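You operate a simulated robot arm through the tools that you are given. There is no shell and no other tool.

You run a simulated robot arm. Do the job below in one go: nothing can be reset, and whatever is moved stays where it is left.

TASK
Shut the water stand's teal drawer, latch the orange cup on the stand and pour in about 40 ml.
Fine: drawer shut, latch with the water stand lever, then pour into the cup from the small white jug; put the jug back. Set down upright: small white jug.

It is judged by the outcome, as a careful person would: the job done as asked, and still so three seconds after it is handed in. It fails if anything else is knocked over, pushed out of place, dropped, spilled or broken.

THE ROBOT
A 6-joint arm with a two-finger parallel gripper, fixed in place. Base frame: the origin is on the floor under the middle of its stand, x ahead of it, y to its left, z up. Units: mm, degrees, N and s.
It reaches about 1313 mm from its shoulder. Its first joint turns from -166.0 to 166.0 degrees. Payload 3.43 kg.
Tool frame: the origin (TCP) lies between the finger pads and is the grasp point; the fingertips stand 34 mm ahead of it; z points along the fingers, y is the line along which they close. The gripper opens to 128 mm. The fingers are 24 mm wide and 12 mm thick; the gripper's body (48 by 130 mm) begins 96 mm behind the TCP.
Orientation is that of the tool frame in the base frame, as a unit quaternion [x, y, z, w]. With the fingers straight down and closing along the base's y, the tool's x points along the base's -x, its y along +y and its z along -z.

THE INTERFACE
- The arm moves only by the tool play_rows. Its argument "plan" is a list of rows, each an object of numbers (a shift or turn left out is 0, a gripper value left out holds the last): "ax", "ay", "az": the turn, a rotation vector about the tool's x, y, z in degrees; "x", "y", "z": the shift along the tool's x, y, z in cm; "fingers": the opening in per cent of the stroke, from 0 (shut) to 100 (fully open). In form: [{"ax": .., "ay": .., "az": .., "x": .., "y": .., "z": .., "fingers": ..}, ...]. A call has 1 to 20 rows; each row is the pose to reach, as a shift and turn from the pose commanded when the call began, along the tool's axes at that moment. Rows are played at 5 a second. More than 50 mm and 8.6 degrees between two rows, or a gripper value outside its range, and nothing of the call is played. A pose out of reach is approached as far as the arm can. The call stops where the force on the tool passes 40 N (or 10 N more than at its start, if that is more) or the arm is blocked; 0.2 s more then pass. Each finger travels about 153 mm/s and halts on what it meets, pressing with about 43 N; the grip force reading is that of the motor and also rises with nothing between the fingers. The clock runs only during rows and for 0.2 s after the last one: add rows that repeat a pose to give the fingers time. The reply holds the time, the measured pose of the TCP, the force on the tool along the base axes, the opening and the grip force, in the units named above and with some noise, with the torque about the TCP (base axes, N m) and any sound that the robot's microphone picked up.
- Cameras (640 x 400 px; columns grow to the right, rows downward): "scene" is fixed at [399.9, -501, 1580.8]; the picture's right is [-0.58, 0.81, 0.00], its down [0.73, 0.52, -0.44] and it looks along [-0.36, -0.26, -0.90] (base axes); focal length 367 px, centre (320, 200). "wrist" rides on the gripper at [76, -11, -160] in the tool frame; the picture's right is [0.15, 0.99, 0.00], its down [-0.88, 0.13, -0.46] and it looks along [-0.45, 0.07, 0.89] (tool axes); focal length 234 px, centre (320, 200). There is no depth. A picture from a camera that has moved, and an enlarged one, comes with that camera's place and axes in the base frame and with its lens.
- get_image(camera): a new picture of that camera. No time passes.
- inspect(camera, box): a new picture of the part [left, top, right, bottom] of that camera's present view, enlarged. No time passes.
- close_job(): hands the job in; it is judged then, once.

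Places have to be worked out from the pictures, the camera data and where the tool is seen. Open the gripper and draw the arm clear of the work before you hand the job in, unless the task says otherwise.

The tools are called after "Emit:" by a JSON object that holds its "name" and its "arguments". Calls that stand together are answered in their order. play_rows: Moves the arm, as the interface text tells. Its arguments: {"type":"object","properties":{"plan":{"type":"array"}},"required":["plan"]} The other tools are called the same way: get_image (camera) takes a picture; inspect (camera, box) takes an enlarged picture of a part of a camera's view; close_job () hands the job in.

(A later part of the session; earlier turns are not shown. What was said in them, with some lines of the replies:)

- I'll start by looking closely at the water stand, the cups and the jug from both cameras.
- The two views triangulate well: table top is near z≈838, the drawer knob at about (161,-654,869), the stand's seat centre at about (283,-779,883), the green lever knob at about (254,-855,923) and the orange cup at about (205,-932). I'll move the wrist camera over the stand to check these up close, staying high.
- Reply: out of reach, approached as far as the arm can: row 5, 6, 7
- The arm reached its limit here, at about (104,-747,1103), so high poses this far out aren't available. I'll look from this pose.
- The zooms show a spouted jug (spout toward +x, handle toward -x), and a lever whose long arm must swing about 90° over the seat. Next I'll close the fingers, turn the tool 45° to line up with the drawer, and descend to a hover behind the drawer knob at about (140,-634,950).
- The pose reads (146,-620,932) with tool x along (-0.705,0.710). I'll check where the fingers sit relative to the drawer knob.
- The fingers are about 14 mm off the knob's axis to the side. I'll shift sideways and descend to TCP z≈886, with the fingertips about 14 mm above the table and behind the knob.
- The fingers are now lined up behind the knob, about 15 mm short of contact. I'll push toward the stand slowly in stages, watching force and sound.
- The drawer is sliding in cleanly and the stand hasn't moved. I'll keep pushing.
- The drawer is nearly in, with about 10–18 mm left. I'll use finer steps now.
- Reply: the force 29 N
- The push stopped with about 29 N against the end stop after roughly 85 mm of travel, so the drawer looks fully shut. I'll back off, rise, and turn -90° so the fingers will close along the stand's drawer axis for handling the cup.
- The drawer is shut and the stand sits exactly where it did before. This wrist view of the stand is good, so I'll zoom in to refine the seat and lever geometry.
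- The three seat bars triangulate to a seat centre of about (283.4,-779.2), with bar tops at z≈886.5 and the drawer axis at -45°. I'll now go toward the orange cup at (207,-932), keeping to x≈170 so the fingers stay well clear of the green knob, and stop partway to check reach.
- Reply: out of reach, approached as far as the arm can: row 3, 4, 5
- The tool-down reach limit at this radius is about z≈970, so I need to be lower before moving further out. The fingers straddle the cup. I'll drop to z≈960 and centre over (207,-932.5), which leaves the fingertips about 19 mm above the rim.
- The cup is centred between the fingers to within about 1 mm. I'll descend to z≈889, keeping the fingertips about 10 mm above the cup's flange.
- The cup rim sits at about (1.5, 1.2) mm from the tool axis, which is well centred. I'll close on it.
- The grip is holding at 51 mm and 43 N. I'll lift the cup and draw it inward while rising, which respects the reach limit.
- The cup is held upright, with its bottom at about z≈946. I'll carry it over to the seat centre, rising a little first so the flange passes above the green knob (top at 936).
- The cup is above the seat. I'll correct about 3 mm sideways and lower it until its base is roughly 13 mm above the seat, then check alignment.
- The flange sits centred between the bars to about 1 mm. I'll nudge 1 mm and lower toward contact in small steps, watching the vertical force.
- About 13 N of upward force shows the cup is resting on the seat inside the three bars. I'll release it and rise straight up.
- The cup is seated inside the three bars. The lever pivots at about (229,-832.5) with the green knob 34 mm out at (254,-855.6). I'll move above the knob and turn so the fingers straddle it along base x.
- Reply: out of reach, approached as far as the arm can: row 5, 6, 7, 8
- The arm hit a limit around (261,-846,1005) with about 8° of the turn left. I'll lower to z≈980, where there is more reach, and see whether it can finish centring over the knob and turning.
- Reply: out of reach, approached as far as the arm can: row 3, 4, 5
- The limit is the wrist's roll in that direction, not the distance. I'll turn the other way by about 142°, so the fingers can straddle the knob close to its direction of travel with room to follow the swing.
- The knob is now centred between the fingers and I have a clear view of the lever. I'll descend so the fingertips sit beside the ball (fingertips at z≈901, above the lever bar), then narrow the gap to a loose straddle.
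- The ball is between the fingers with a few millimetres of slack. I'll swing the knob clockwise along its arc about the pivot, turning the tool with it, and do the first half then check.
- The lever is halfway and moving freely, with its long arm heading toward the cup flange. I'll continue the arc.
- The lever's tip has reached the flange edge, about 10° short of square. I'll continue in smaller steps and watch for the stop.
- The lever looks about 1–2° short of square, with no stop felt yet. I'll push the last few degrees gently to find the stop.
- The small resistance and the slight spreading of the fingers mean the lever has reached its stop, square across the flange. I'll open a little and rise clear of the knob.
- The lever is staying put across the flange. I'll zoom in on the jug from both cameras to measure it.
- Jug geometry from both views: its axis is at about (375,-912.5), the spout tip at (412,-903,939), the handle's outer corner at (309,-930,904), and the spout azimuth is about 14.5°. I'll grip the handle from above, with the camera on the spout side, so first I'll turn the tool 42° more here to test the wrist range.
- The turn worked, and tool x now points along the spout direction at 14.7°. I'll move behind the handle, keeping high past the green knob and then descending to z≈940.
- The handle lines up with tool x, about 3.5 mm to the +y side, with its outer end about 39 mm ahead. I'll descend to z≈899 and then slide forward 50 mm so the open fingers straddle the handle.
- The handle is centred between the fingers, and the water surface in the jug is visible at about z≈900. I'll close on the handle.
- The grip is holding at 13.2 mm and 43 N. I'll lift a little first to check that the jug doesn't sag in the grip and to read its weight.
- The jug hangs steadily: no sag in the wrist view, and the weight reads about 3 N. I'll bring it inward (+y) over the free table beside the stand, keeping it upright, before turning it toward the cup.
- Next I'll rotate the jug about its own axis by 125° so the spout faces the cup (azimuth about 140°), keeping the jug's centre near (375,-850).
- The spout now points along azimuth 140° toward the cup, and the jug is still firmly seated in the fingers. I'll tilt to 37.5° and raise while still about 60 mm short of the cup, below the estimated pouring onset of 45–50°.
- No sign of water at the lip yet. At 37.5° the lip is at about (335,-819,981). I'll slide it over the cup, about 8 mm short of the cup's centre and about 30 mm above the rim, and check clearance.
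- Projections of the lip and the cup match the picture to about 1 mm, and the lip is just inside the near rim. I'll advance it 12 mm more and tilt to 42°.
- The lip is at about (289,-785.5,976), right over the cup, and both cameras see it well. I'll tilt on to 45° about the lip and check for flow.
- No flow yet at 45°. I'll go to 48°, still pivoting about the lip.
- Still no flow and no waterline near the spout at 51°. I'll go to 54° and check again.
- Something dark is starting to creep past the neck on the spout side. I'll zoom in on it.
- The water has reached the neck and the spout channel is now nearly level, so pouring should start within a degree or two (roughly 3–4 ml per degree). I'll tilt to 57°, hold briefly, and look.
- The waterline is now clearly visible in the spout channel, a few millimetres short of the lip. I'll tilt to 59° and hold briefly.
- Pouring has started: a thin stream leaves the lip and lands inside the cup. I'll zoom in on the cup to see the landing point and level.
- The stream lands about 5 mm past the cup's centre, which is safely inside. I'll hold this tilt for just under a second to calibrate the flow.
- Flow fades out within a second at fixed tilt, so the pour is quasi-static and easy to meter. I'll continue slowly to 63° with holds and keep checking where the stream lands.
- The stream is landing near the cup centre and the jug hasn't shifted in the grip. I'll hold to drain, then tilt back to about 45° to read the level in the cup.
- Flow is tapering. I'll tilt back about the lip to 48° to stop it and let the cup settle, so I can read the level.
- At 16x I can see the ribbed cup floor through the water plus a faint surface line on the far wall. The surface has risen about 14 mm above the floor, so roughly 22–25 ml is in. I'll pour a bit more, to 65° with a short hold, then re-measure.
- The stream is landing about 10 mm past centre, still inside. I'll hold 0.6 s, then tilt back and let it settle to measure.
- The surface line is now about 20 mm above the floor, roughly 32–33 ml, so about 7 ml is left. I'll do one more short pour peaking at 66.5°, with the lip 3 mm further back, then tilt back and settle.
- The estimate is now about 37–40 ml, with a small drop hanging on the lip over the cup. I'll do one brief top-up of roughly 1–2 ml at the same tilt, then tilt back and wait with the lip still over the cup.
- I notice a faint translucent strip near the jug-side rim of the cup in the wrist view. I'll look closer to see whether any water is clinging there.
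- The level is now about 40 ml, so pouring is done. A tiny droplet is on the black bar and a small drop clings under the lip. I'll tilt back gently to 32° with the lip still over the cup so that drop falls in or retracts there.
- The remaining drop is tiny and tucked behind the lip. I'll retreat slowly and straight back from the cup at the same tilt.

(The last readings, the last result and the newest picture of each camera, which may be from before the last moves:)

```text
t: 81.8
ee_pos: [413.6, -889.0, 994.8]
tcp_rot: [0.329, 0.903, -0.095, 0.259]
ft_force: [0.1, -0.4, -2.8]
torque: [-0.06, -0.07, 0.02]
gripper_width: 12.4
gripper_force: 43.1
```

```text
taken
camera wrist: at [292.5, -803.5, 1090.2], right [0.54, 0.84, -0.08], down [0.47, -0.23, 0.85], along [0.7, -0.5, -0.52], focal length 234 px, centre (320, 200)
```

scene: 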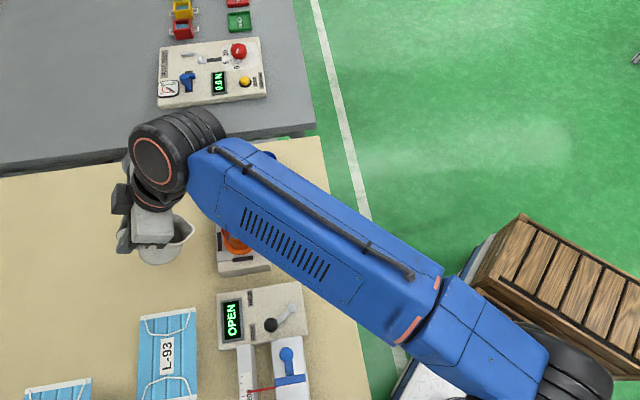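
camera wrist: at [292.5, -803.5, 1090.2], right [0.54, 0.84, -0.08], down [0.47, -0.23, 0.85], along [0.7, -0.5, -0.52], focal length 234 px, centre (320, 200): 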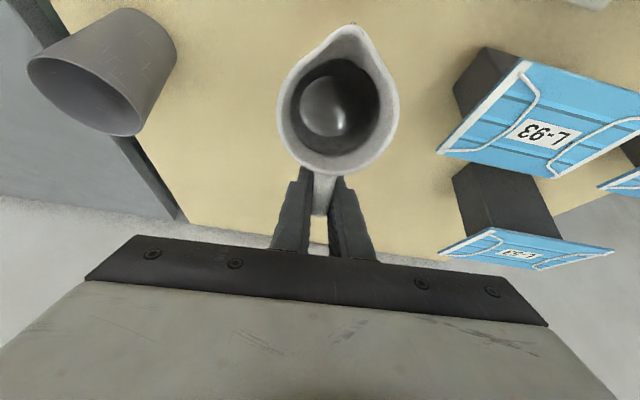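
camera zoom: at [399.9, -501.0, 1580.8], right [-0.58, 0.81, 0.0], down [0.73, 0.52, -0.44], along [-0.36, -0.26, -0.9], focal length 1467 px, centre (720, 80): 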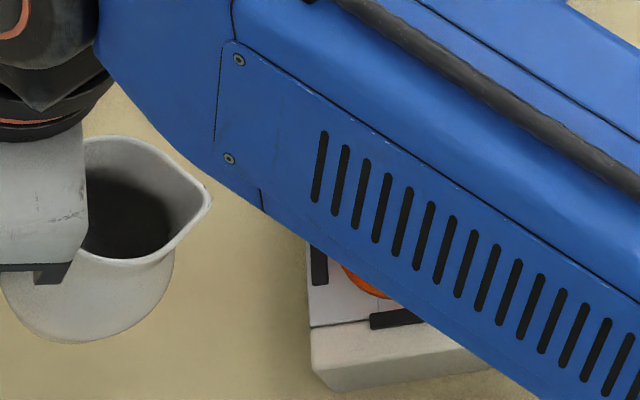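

Clear of the cup. I'll bring the jug upright and down to the height used for the turn, about 14 mm above the table.

Emit:
{"name": "play_rows", "arguments": {"plan": [{"x": 0.65, "y": 0.02, "z": 1.12, "ay": 5.33, "fingers": 0}, {"x": 1.29, "y": 0.04, "z": 2.24, "ay": 10.67, "fingers": 0}, {"x": 1.94, "y": 0.06, "z": 3.36, "ay": 16, "fingers": 0}, {"x": 2.58, "y": 0.09, "z": 4.48, "ay": 21.33, "fingers": 0}, {"x": 3.22, "y": 0.11, "z": 5.6, "ay": 26.67, "fingers": 0}, {"x": 3.87, "y": 0.13, "z": 6.72, "ay": 32, "fingers": 0}, {"x": 3.87, "y": 0.13, "z": 6.72, "ay": 32, "fingers": 0}]}}

Emit:
{"name": "get_image", "arguments": {"camera": "wrist"}}

Emit:
{"name": "inspect", "arguments": {"camera": "scene", "box": [90, 180, 310, 300]}}

```text
t: 83.4
ee_pos: [417.9, -890.2, 919.9]
tcp_rot: [0.344, 0.939, 0.001, -0.001]
ft_force: [-0.3, -0.1, -2.9]
torque: [-0.13, -0.14, 0.02]
gripper_width: 12.6
gripper_force: 43.7
```

```text
taken
camera wrist: at [352.3, -851.1, 1078.2], right [0.53, 0.85, 0.0], down [0.76, -0.47, 0.45], along [0.39, -0.24, -0.89], focal length 234 px, centre (320, 200)
```

wrist: 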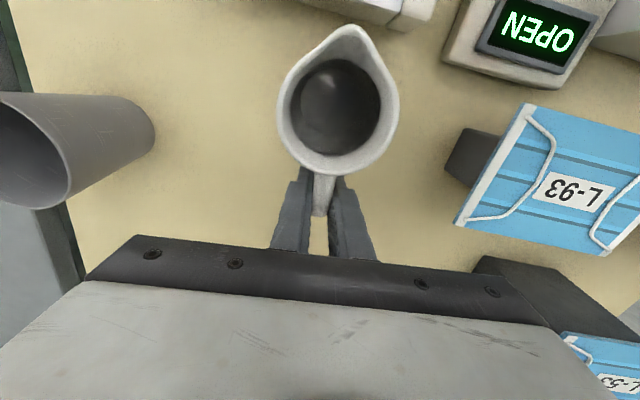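

```text
2.91 times, centred on (200, 240) of scene
camera zoom: at [399.9, -501.0, 1580.8], right [-0.58, 0.81, 0.0], down [0.73, 0.52, -0.44], along [-0.36, -0.26, -0.9], focal length 1067 px, centre (669, 84)
```

zoom: 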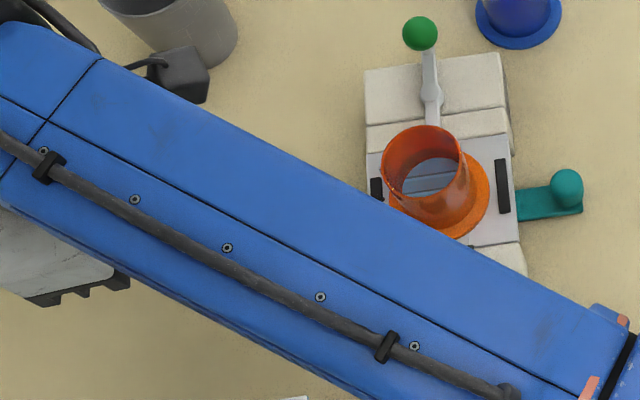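

The jug is upright with no slip. The scene camera now has a clear view of the cup, so I'll check the level and look for spills.

Emit:
{"name": "inspect", "arguments": {"camera": "scene", "box": [228, 210, 260, 235]}}

Emit:
{"name": "inspect", "arguments": {"camera": "scene", "box": [210, 208, 270, 258]}}

```text
16.00 times, centred on (244, 222) of scene
camera zoom: at [399.9, -501.0, 1580.8], right [-0.58, 0.81, 0.0], down [0.73, 0.52, -0.44], along [-0.36, -0.26, -0.9], focal length 5868 px, centre (1536, -160)
```

zoom: 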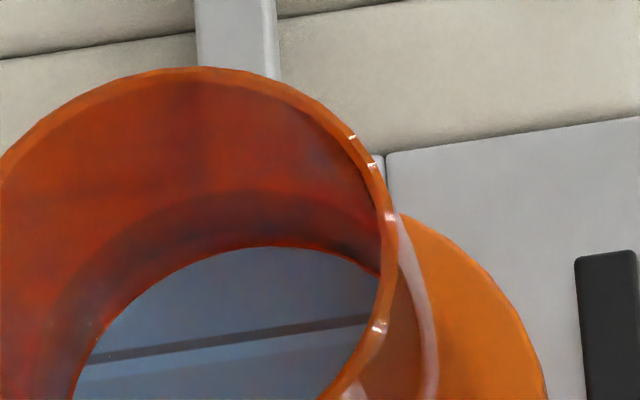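

```text
8.00 times, centred on (240, 233) of scene
camera zoom: at [399.9, -501.0, 1580.8], right [-0.58, 0.81, 0.0], down [0.73, 0.52, -0.44], along [-0.36, -0.26, -0.9], focal length 2934 px, centre (960, -64)
```

zoom: 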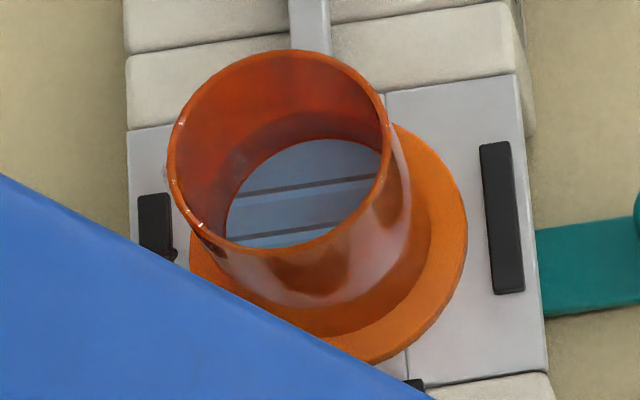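

The level reads about 40 ml and the cup, latch and drawer all look right. I'll rotate the jug back about its axis to its original heading.

Emit:
{"name": "play_rows", "arguments": {"plan": [{"x": 0.06, "y": -0.83, "az": 8.33, "fingers": 0}, {"x": 0.24, "y": -1.64, "az": 16.67, "fingers": 0}, {"x": 0.53, "y": -2.41, "az": 25, "fingers": 0}, {"x": 0.94, "y": -3.13, "az": 33.33, "fingers": 0}, {"x": 1.44, "y": -3.79, "az": 41.67, "fingers": 0}, {"x": 2.04, "y": -4.37, "az": 50, "fingers": 0}, {"x": 2.71, "y": -4.85, "az": 58.33, "fingers": 0}, {"x": 3.44, "y": -5.23, "az": 66.67, "fingers": 0}, {"x": 4.23, "y": -5.51, "az": 75, "fingers": 0}, {"x": 5.04, "y": -5.66, "az": 83.33, "fingers": 0}, {"x": 5.87, "y": -5.7, "az": 91.67, "fingers": 0}, {"x": 6.69, "y": -5.61, "az": 100, "fingers": 0}, {"x": 7.49, "y": -5.41, "az": 108.33, "fingers": 0}, {"x": 8.26, "y": -5.09, "az": 116.67, "fingers": 0}, {"x": 8.97, "y": -4.67, "az": 125, "fingers": 0}, {"x": 8.97, "y": -4.67, "az": 125, "fingers": 0}]}}

Emit:
{"name": "get_image", "arguments": {"camera": "wrist"}}

```text
t: 86.8
ee_pos: [318.8, -867.5, 918.2]
tcp_rot: [0.992, 0.129, 0.0, 0.0]
ft_force: [0.2, -0.7, -3.1]
torque: [-0.01, 0.14, 0.0]
gripper_width: 12.7
gripper_force: 42.4
```

```text
taken
camera wrist: at [388.4, -839.2, 1077.0], right [0.39, -0.92, 0.0], down [-0.82, -0.35, 0.46], along [-0.42, -0.18, -0.89], focal length 234 px, centre (320, 200)
```

wrist: 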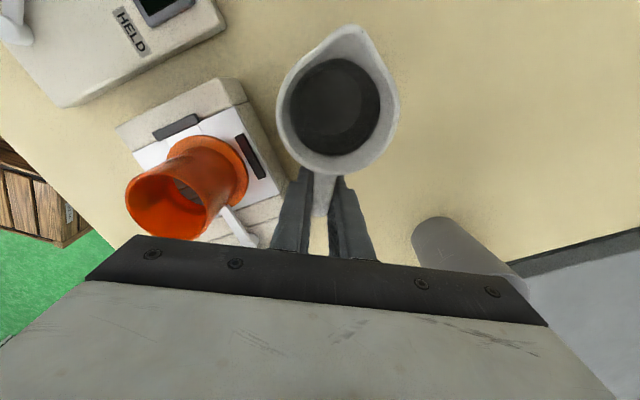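

Back at the original heading. I'll carry it back to above its original spot and lower to a few millimetres above the table.

Emit:
{"name": "play_rows", "arguments": {"plan": [{"x": -0.25, "y": 0.95, "fingers": 0}, {"x": -0.65, "y": 2.5, "fingers": 0}, {"x": -1.05, "y": 4.1, "fingers": 0}, {"x": -1.4, "y": 5.4, "fingers": 0}, {"x": -1.49, "y": 5.76, "fingers": 0}, {"x": -1.49, "y": 5.76, "z": 0.6, "fingers": 0}, {"x": -1.49, "y": 5.76, "z": 1.15, "fingers": 0}, {"x": -1.49, "y": 5.76, "z": 1.15, "fingers": 0}]}}

Emit:
{"name": "inspect", "arguments": {"camera": "wrist", "box": [240, 20, 440, 260]}}

Emit:
{"name": "inspect", "arguments": {"camera": "scene", "box": [90, 150, 250, 270]}}

```text
t: 88.6
ee_pos: [318.1, -928.4, 907.9]
tcp_rot: [0.992, 0.13, -0.001, 0.0]
ft_force: [0.0, 0.1, -2.6]
torque: [-0.03, 0.19, -0.01]
gripper_width: 12.7
gripper_force: 42.4
```

```text
1.67 times, centred on (340, 140) of wrist
camera zoom: at [388.6, -898.6, 1066.8], right [0.4, -0.92, 0.0], down [-0.82, -0.35, 0.46], along [-0.42, -0.18, -0.89], focal length 390 px, centre (287, 300)
```

zoom: 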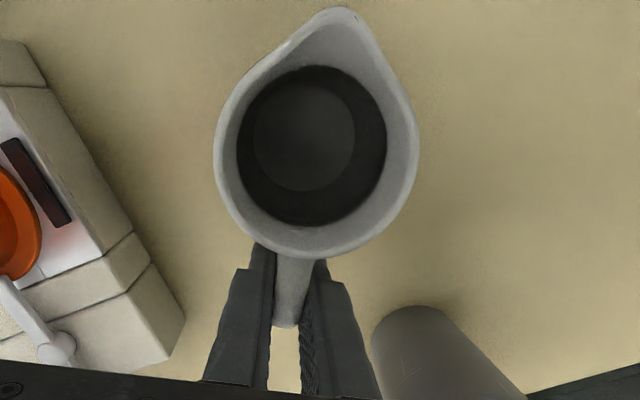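

```text
3.33 times, centred on (170, 210) of scene
camera zoom: at [399.9, -501.0, 1580.8], right [-0.58, 0.81, 0.0], down [0.73, 0.52, -0.44], along [-0.36, -0.26, -0.9], focal length 1222 px, centre (820, 167)
```

zoom: 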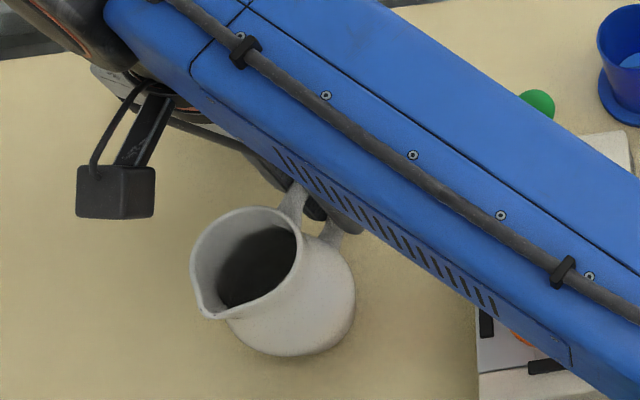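

Over the original spot. The jug sits within about 2 mm of how it was first gripped. I'll lower in small steps and watch for contact.

Emit:
{"name": "play_rows", "arguments": {"plan": [{"z": 0.1, "fingers": 0}, {"z": 0.2, "fingers": 0}, {"z": 0.25, "fingers": 0}, {"z": 0.25, "fingers": 0}]}}

```text
t: 89.6
ee_pos: [320.2, -929.9, 904.4]
tcp_rot: [0.992, 0.13, 0.0, 0.0]
ft_force: [-0.1, 0.2, -3.1]
torque: [-0.06, 0.15, -0.01]
gripper_width: 12.4
gripper_force: 43.2
```

Emit:
{"name": "play_rows", "arguments": {"plan": [{"z": 0.05, "fingers": 0}, {"z": 0.1, "fingers": 0}, {"z": 0.1, "fingers": 0}]}}

```text
t: 90.4
ee_pos: [318.3, -929.1, 903.9]
tcp_rot: [0.991, 0.13, 0.0, 0.0]
ft_force: [2.2, -1.7, 1.8]
torque: [-0.03, -0.31, -0.14]
gripper_width: 12.9
gripper_force: 43.3
```

Contact: the vertical force went from -3 to +2 N. I'll ease down another half millimetre and then release the handle gently.

Emit:
{"name": "play_rows", "arguments": {"plan": [{"z": 0.05, "fingers": 0}, {"z": 0.05, "fingers": 0}]}}

Emit:
{"name": "inspect", "arguments": {"camera": "wrist", "box": [240, 20, 440, 260]}}

```text
t: 91.0
ee_pos: [319.2, -927.9, 904.1]
tcp_rot: [0.992, 0.13, 0.0, 0.001]
ft_force: [1.7, -4.4, 12.1]
torque: [0.07, -1.05, -0.36]
gripper_width: 12.7
gripper_force: 43.0
```

```text
1.67 times, centred on (340, 140) of wrist
camera zoom: at [388.8, -898.4, 1062.9], right [0.4, -0.92, 0.0], down [-0.82, -0.35, 0.46], along [-0.42, -0.18, -0.89], focal length 390 px, centre (287, 300)
```

zoom: 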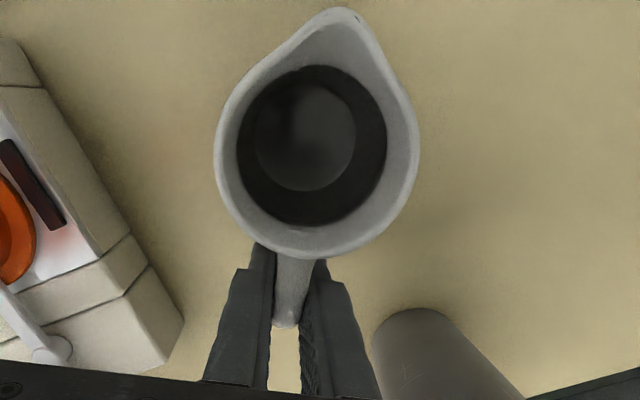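

The front edge of the base is carrying load, so the jug is pitched by a degree or so. I'll relax upward slightly to reduce the press, then open the fingers gradually.

Emit:
{"name": "play_rows", "arguments": {"plan": [{"z": -0.04, "fingers": 0}, {"z": -0.04, "fingers": 8}, {"z": -0.04, "fingers": 11}, {"z": -0.04, "fingers": 14}, {"z": -0.04, "fingers": 20}, {"z": -0.04, "fingers": 30}, {"z": -0.04, "fingers": 34}, {"z": -0.04, "fingers": 34}]}}

Emit:
{"name": "inspect", "arguments": {"camera": "wrist", "box": [240, 20, 440, 260]}}

Emit:
{"name": "inspect", "arguments": {"camera": "scene", "box": [90, 150, 250, 270]}}

```text
t: 92.8
ee_pos: [318.2, -927.6, 902.8]
tcp_rot: [0.991, 0.13, 0.0, 0.001]
ft_force: [-0.4, -0.3, -0.4]
torque: [-0.01, -0.01, -0.01]
gripper_width: 43.6
gripper_force: 0.0
```

```text
1.67 times, centred on (340, 140) of wrist
camera zoom: at [388.8, -898.4, 1062.0], right [0.4, -0.92, 0.0], down [-0.82, -0.35, 0.46], along [-0.42, -0.18, -0.89], focal length 390 px, centre (287, 300)
```

zoom: 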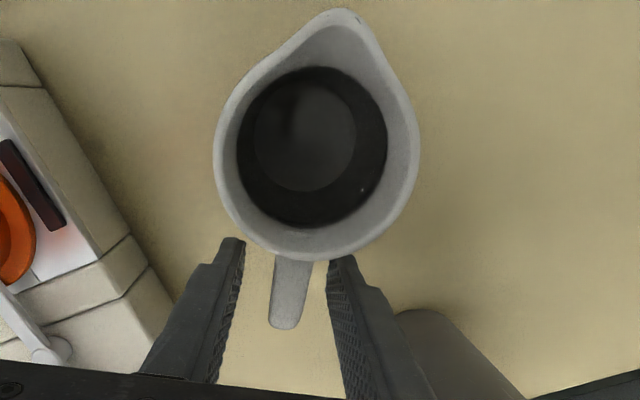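

```text
3.33 times, centred on (170, 210) of scene
camera zoom: at [399.9, -501.0, 1580.8], right [-0.58, 0.81, 0.0], down [0.73, 0.52, -0.44], along [-0.36, -0.26, -0.9], focal length 1222 px, centre (820, 167)
```

zoom: 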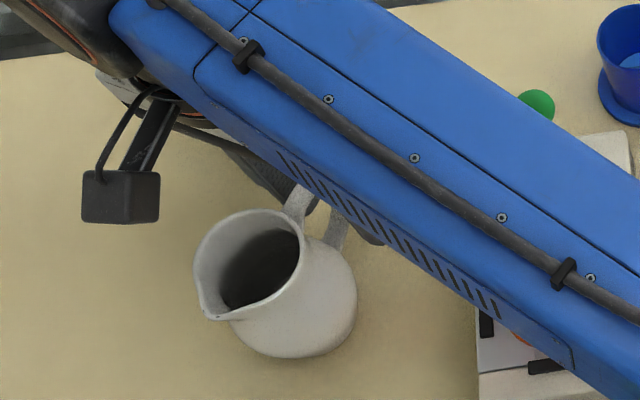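

The jug stands upright on its spot and the gripper is unloaded. I'll back the fingers straight off the handle, then rise.

Emit:
{"name": "play_rows", "arguments": {"plan": [{"x": -1.2, "fingers": 34}, {"x": -2.6, "fingers": 34}, {"x": -4.0, "fingers": 34}, {"x": -5.5, "fingers": 34}, {"x": -5.5, "z": -1.8, "fingers": 34}, {"x": -5.5, "z": -3.5, "fingers": 34}, {"x": -5.5, "z": -3.5, "fingers": 34}]}}

Emit:
{"name": "get_image", "arguments": {"camera": "wrist"}}

Emit:
{"name": "inspect", "arguments": {"camera": "scene", "box": [90, 150, 250, 270]}}

```text
t: 94.4
ee_pos: [266.6, -941.6, 938.5]
tcp_rot: [0.992, 0.13, 0.0, -0.001]
ft_force: [-0.1, 1.1, 0.1]
torque: [0.01, -0.03, 0.0]
gripper_width: 43.6
gripper_force: 0.0
```

```text
taken
camera wrist: at [336.2, -912.3, 1097.5], right [0.4, -0.92, 0.0], down [-0.82, -0.35, 0.46], along [-0.42, -0.18, -0.89], focal length 234 px, centre (320, 200)
```

wrist: 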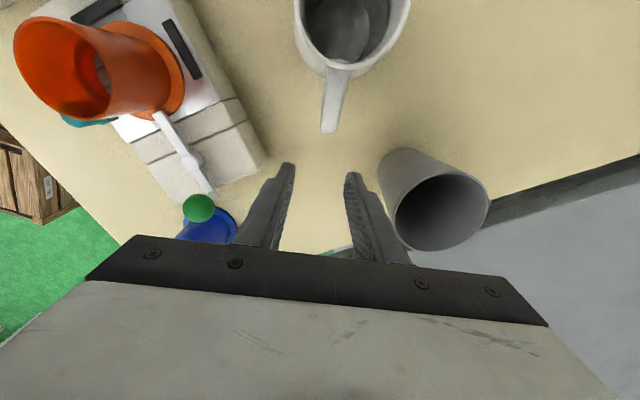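

```text
3.33 times, centred on (170, 210) of scene
camera zoom: at [399.9, -501.0, 1580.8], right [-0.58, 0.81, 0.0], down [0.73, 0.52, -0.44], along [-0.36, -0.26, -0.9], focal length 1222 px, centre (820, 167)
```

zoom: 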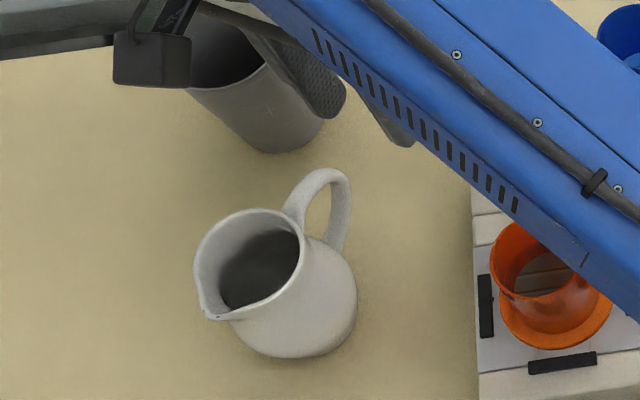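

The jug is free and upright. I'll withdraw inward and upward, clear of the knob, the cup and the stand, and open the gripper fully.

Emit:
{"name": "play_rows", "arguments": {"plan": [{"x": 0.5, "y": -3.66, "z": -2.95, "fingers": 34}, {"x": 0.73, "y": -7.22, "z": -4.65, "fingers": 34}, {"x": 0.4, "y": -9.89, "z": -5.65, "fingers": 34}, {"x": 0.09, "y": -12.57, "z": -7.15, "fingers": 34}, {"x": -0.4, "y": -15.79, "z": -8.15, "fingers": 34}, {"x": -0.78, "y": -19.0, "z": -9.15, "fingers": 34}, {"x": -0.97, "y": -22.16, "z": -10.65, "fingers": 34}, {"x": -1.17, "y": -25.32, "z": -12.15, "fingers": 34}, {"x": -1.16, "y": -28.42, "z": -13.65, "fingers": 34}, {"x": -0.81, "y": -32.46, "z": -15.65, "fingers": 60}, {"x": -0.74, "y": -36.58, "z": -17.65, "fingers": 100}, {"x": -0.74, "y": -36.58, "z": -17.65, "fingers": 100}]}}

Emit:
{"name": "get_image", "arguments": {"camera": "scene"}}

Emit:
{"name": "get_image", "arguments": {"camera": "wrist"}}

```text
t: 97.0
ee_pos: [161.2, -591.7, 1116.9]
tcp_rot: [0.992, 0.13, 0.0, 0.0]
ft_force: [-0.4, 0.3, 0.2]
torque: [0.02, -0.02, 0.0]
gripper_width: 128.2
gripper_force: 0.0
```

```text
taken
```

scene: 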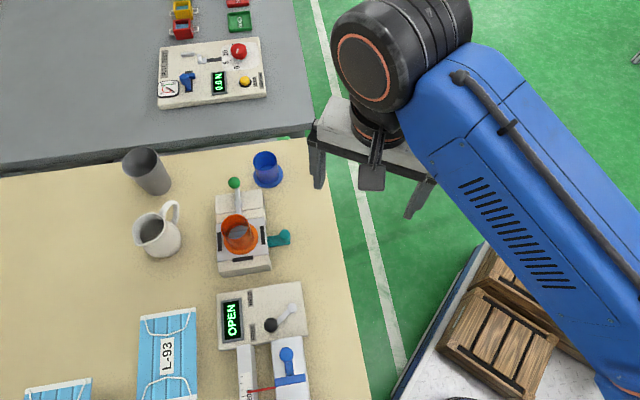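

```text
taken
camera wrist: at [231.5, -562.1, 1275.7], right [0.4, -0.92, 0.0], down [-0.82, -0.35, 0.46], along [-0.42, -0.18, -0.89], focal length 234 px, centre (320, 200)
```

wrist: 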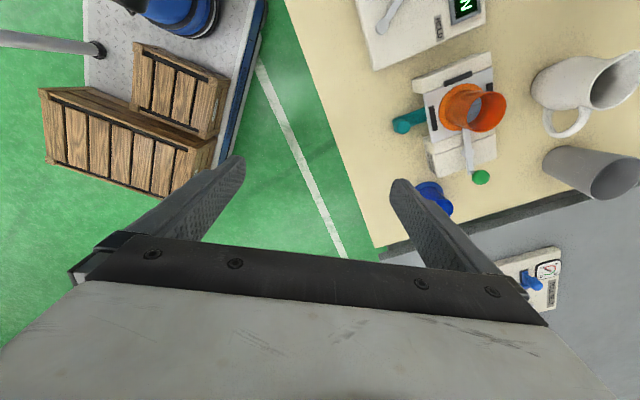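

The arm is clear and the gripper is open. Before handing in, I'll check the drawer, latch, water level, jug and any spill once more, zoomed in.

Emit:
{"name": "inspect", "arguments": {"camera": "scene", "box": [205, 205, 295, 275]}}

Emit:
{"name": "inspect", "arguments": {"camera": "scene", "box": [228, 210, 260, 235]}}

Emit:
{"name": "inspect", "arguments": {"camera": "scene", "box": [110, 130, 310, 280]}}

Emit:
{"name": "inspect", "arguments": {"camera": "wrist", "box": [400, 50, 520, 140]}}

```text
5.71 times, centred on (250, 240) of scene
camera zoom: at [399.9, -501.0, 1580.8], right [-0.58, 0.81, 0.0], down [0.73, 0.52, -0.44], along [-0.36, -0.26, -0.9], focal length 2096 px, centre (720, -29)
```

zoom: 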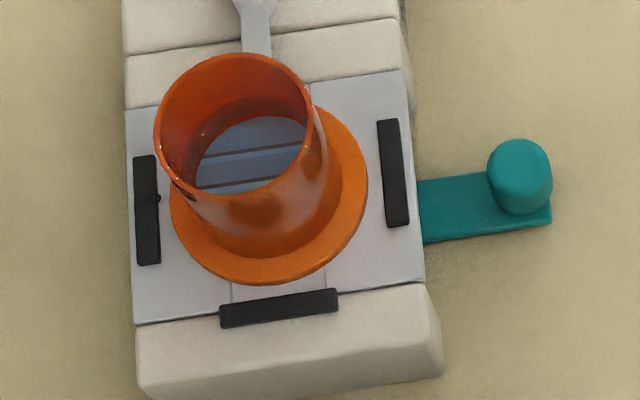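

```text
16.00 times, centred on (244, 222) of scene
camera zoom: at [399.9, -501.0, 1580.8], right [-0.58, 0.81, 0.0], down [0.73, 0.52, -0.44], along [-0.36, -0.26, -0.9], focal length 5868 px, centre (1536, -160)
```

zoom: 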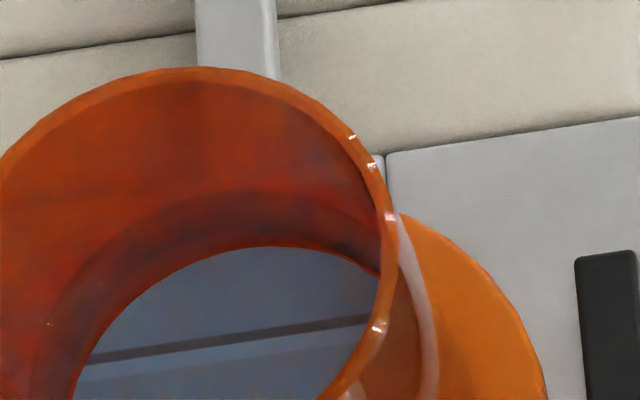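

```text
2.67 times, centred on (210, 205) of scene
camera zoom: at [399.9, -501.0, 1580.8], right [-0.58, 0.81, 0.0], down [0.73, 0.52, -0.44], along [-0.36, -0.26, -0.9], focal length 978 px, centre (613, 187)
```

zoom: 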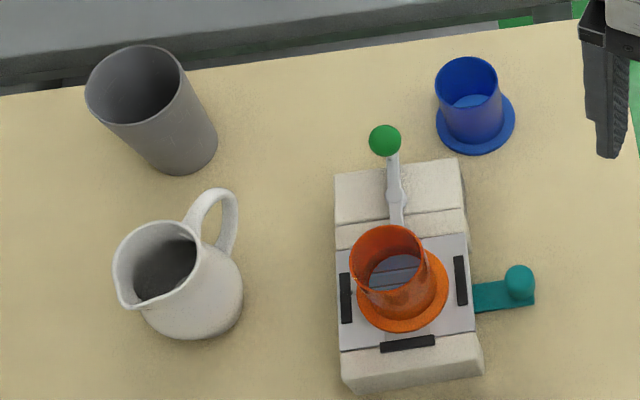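

```text
4.44 times, centred on (460, 95) of wrist
camera zoom: at [231.5, -562.1, 1275.7], right [0.4, -0.92, 0.0], down [-0.82, -0.35, 0.46], along [-0.42, -0.18, -0.89], focal length 1041 px, centre (-302, 667)
```

zoom: 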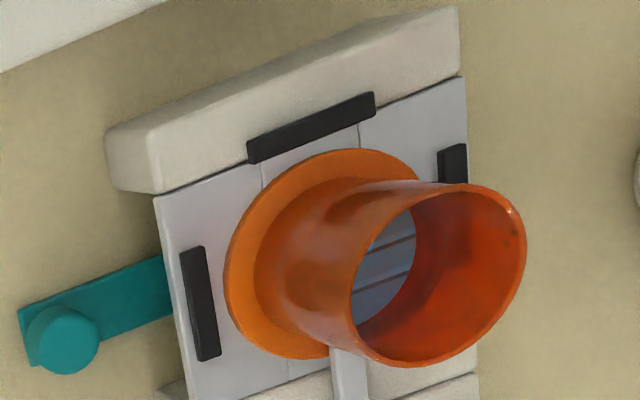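

Everything looks in place. As a last cross-check of the volume I'll measure the identical but dry blue cup's floor, to confirm the floor height I assumed for the orange one.

Emit:
{"name": "inspect", "arguments": {"camera": "scene", "box": [250, 148, 282, 173]}}

Emit:
{"name": "inspect", "arguments": {"camera": "scene", "box": [245, 145, 295, 190]}}

```text
16.00 times, centred on (266, 160) of scene
camera zoom: at [399.9, -501.0, 1580.8], right [-0.58, 0.81, 0.0], down [0.73, 0.52, -0.44], along [-0.36, -0.26, -0.9], focal length 5868 px, centre (1184, 832)
```

zoom: 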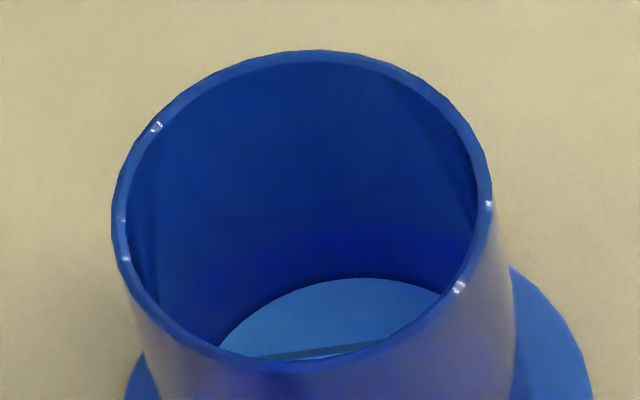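

```text
8.89 times, centred on (270, 168) of scene
camera zoom: at [399.9, -501.0, 1580.8], right [-0.58, 0.81, 0.0], down [0.73, 0.52, -0.44], along [-0.36, -0.26, -0.9], focal length 3260 px, centre (764, 489)
```

zoom: 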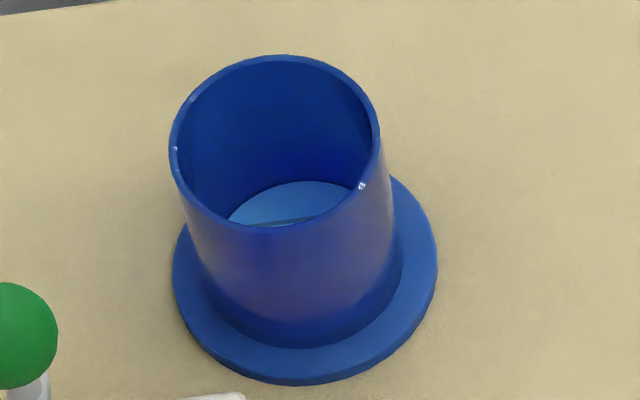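

The dry blue cup puts the floor about 9–11 mm above the base, which makes the orange cup's content about 39–41 ml. The drawer is shut, the lever is across the flange, the jug is upright at its spot, and the arm is clear with the gripper open. I'm handing the job in.

Emit:
{"name": "close_job", "arguments": {}}

```text
The job is handed in.
```

The job is handed in: the teal drawer is shut, the orange cup is latched on the water stand, and about 40 ml is in it.

- **Drawer:** I pushed it in until it hit its end stop. The stand did not move.
- **Cup and latch:** The cup sits inside the three seat bars. I turned the stand's lever about 90° to its stop, and its arm lies across the cup's flange.
- **Water:** I poured from the small white jug in short pours. The surface height on the cup wall works out to about 39–41 ml.
- **Jug:** It is upright, within about 3 mm of its original spot, facing the same way.
- **Arm:** The gripper is open and drawn clear of the table.

**Small spill:** one tiny drop landed on the left black seat bar during the last top-up, and a trace of water clung to the outside of the cup's rim. I left both as they were. I saw no other spill, and nothing else was knocked or moved.
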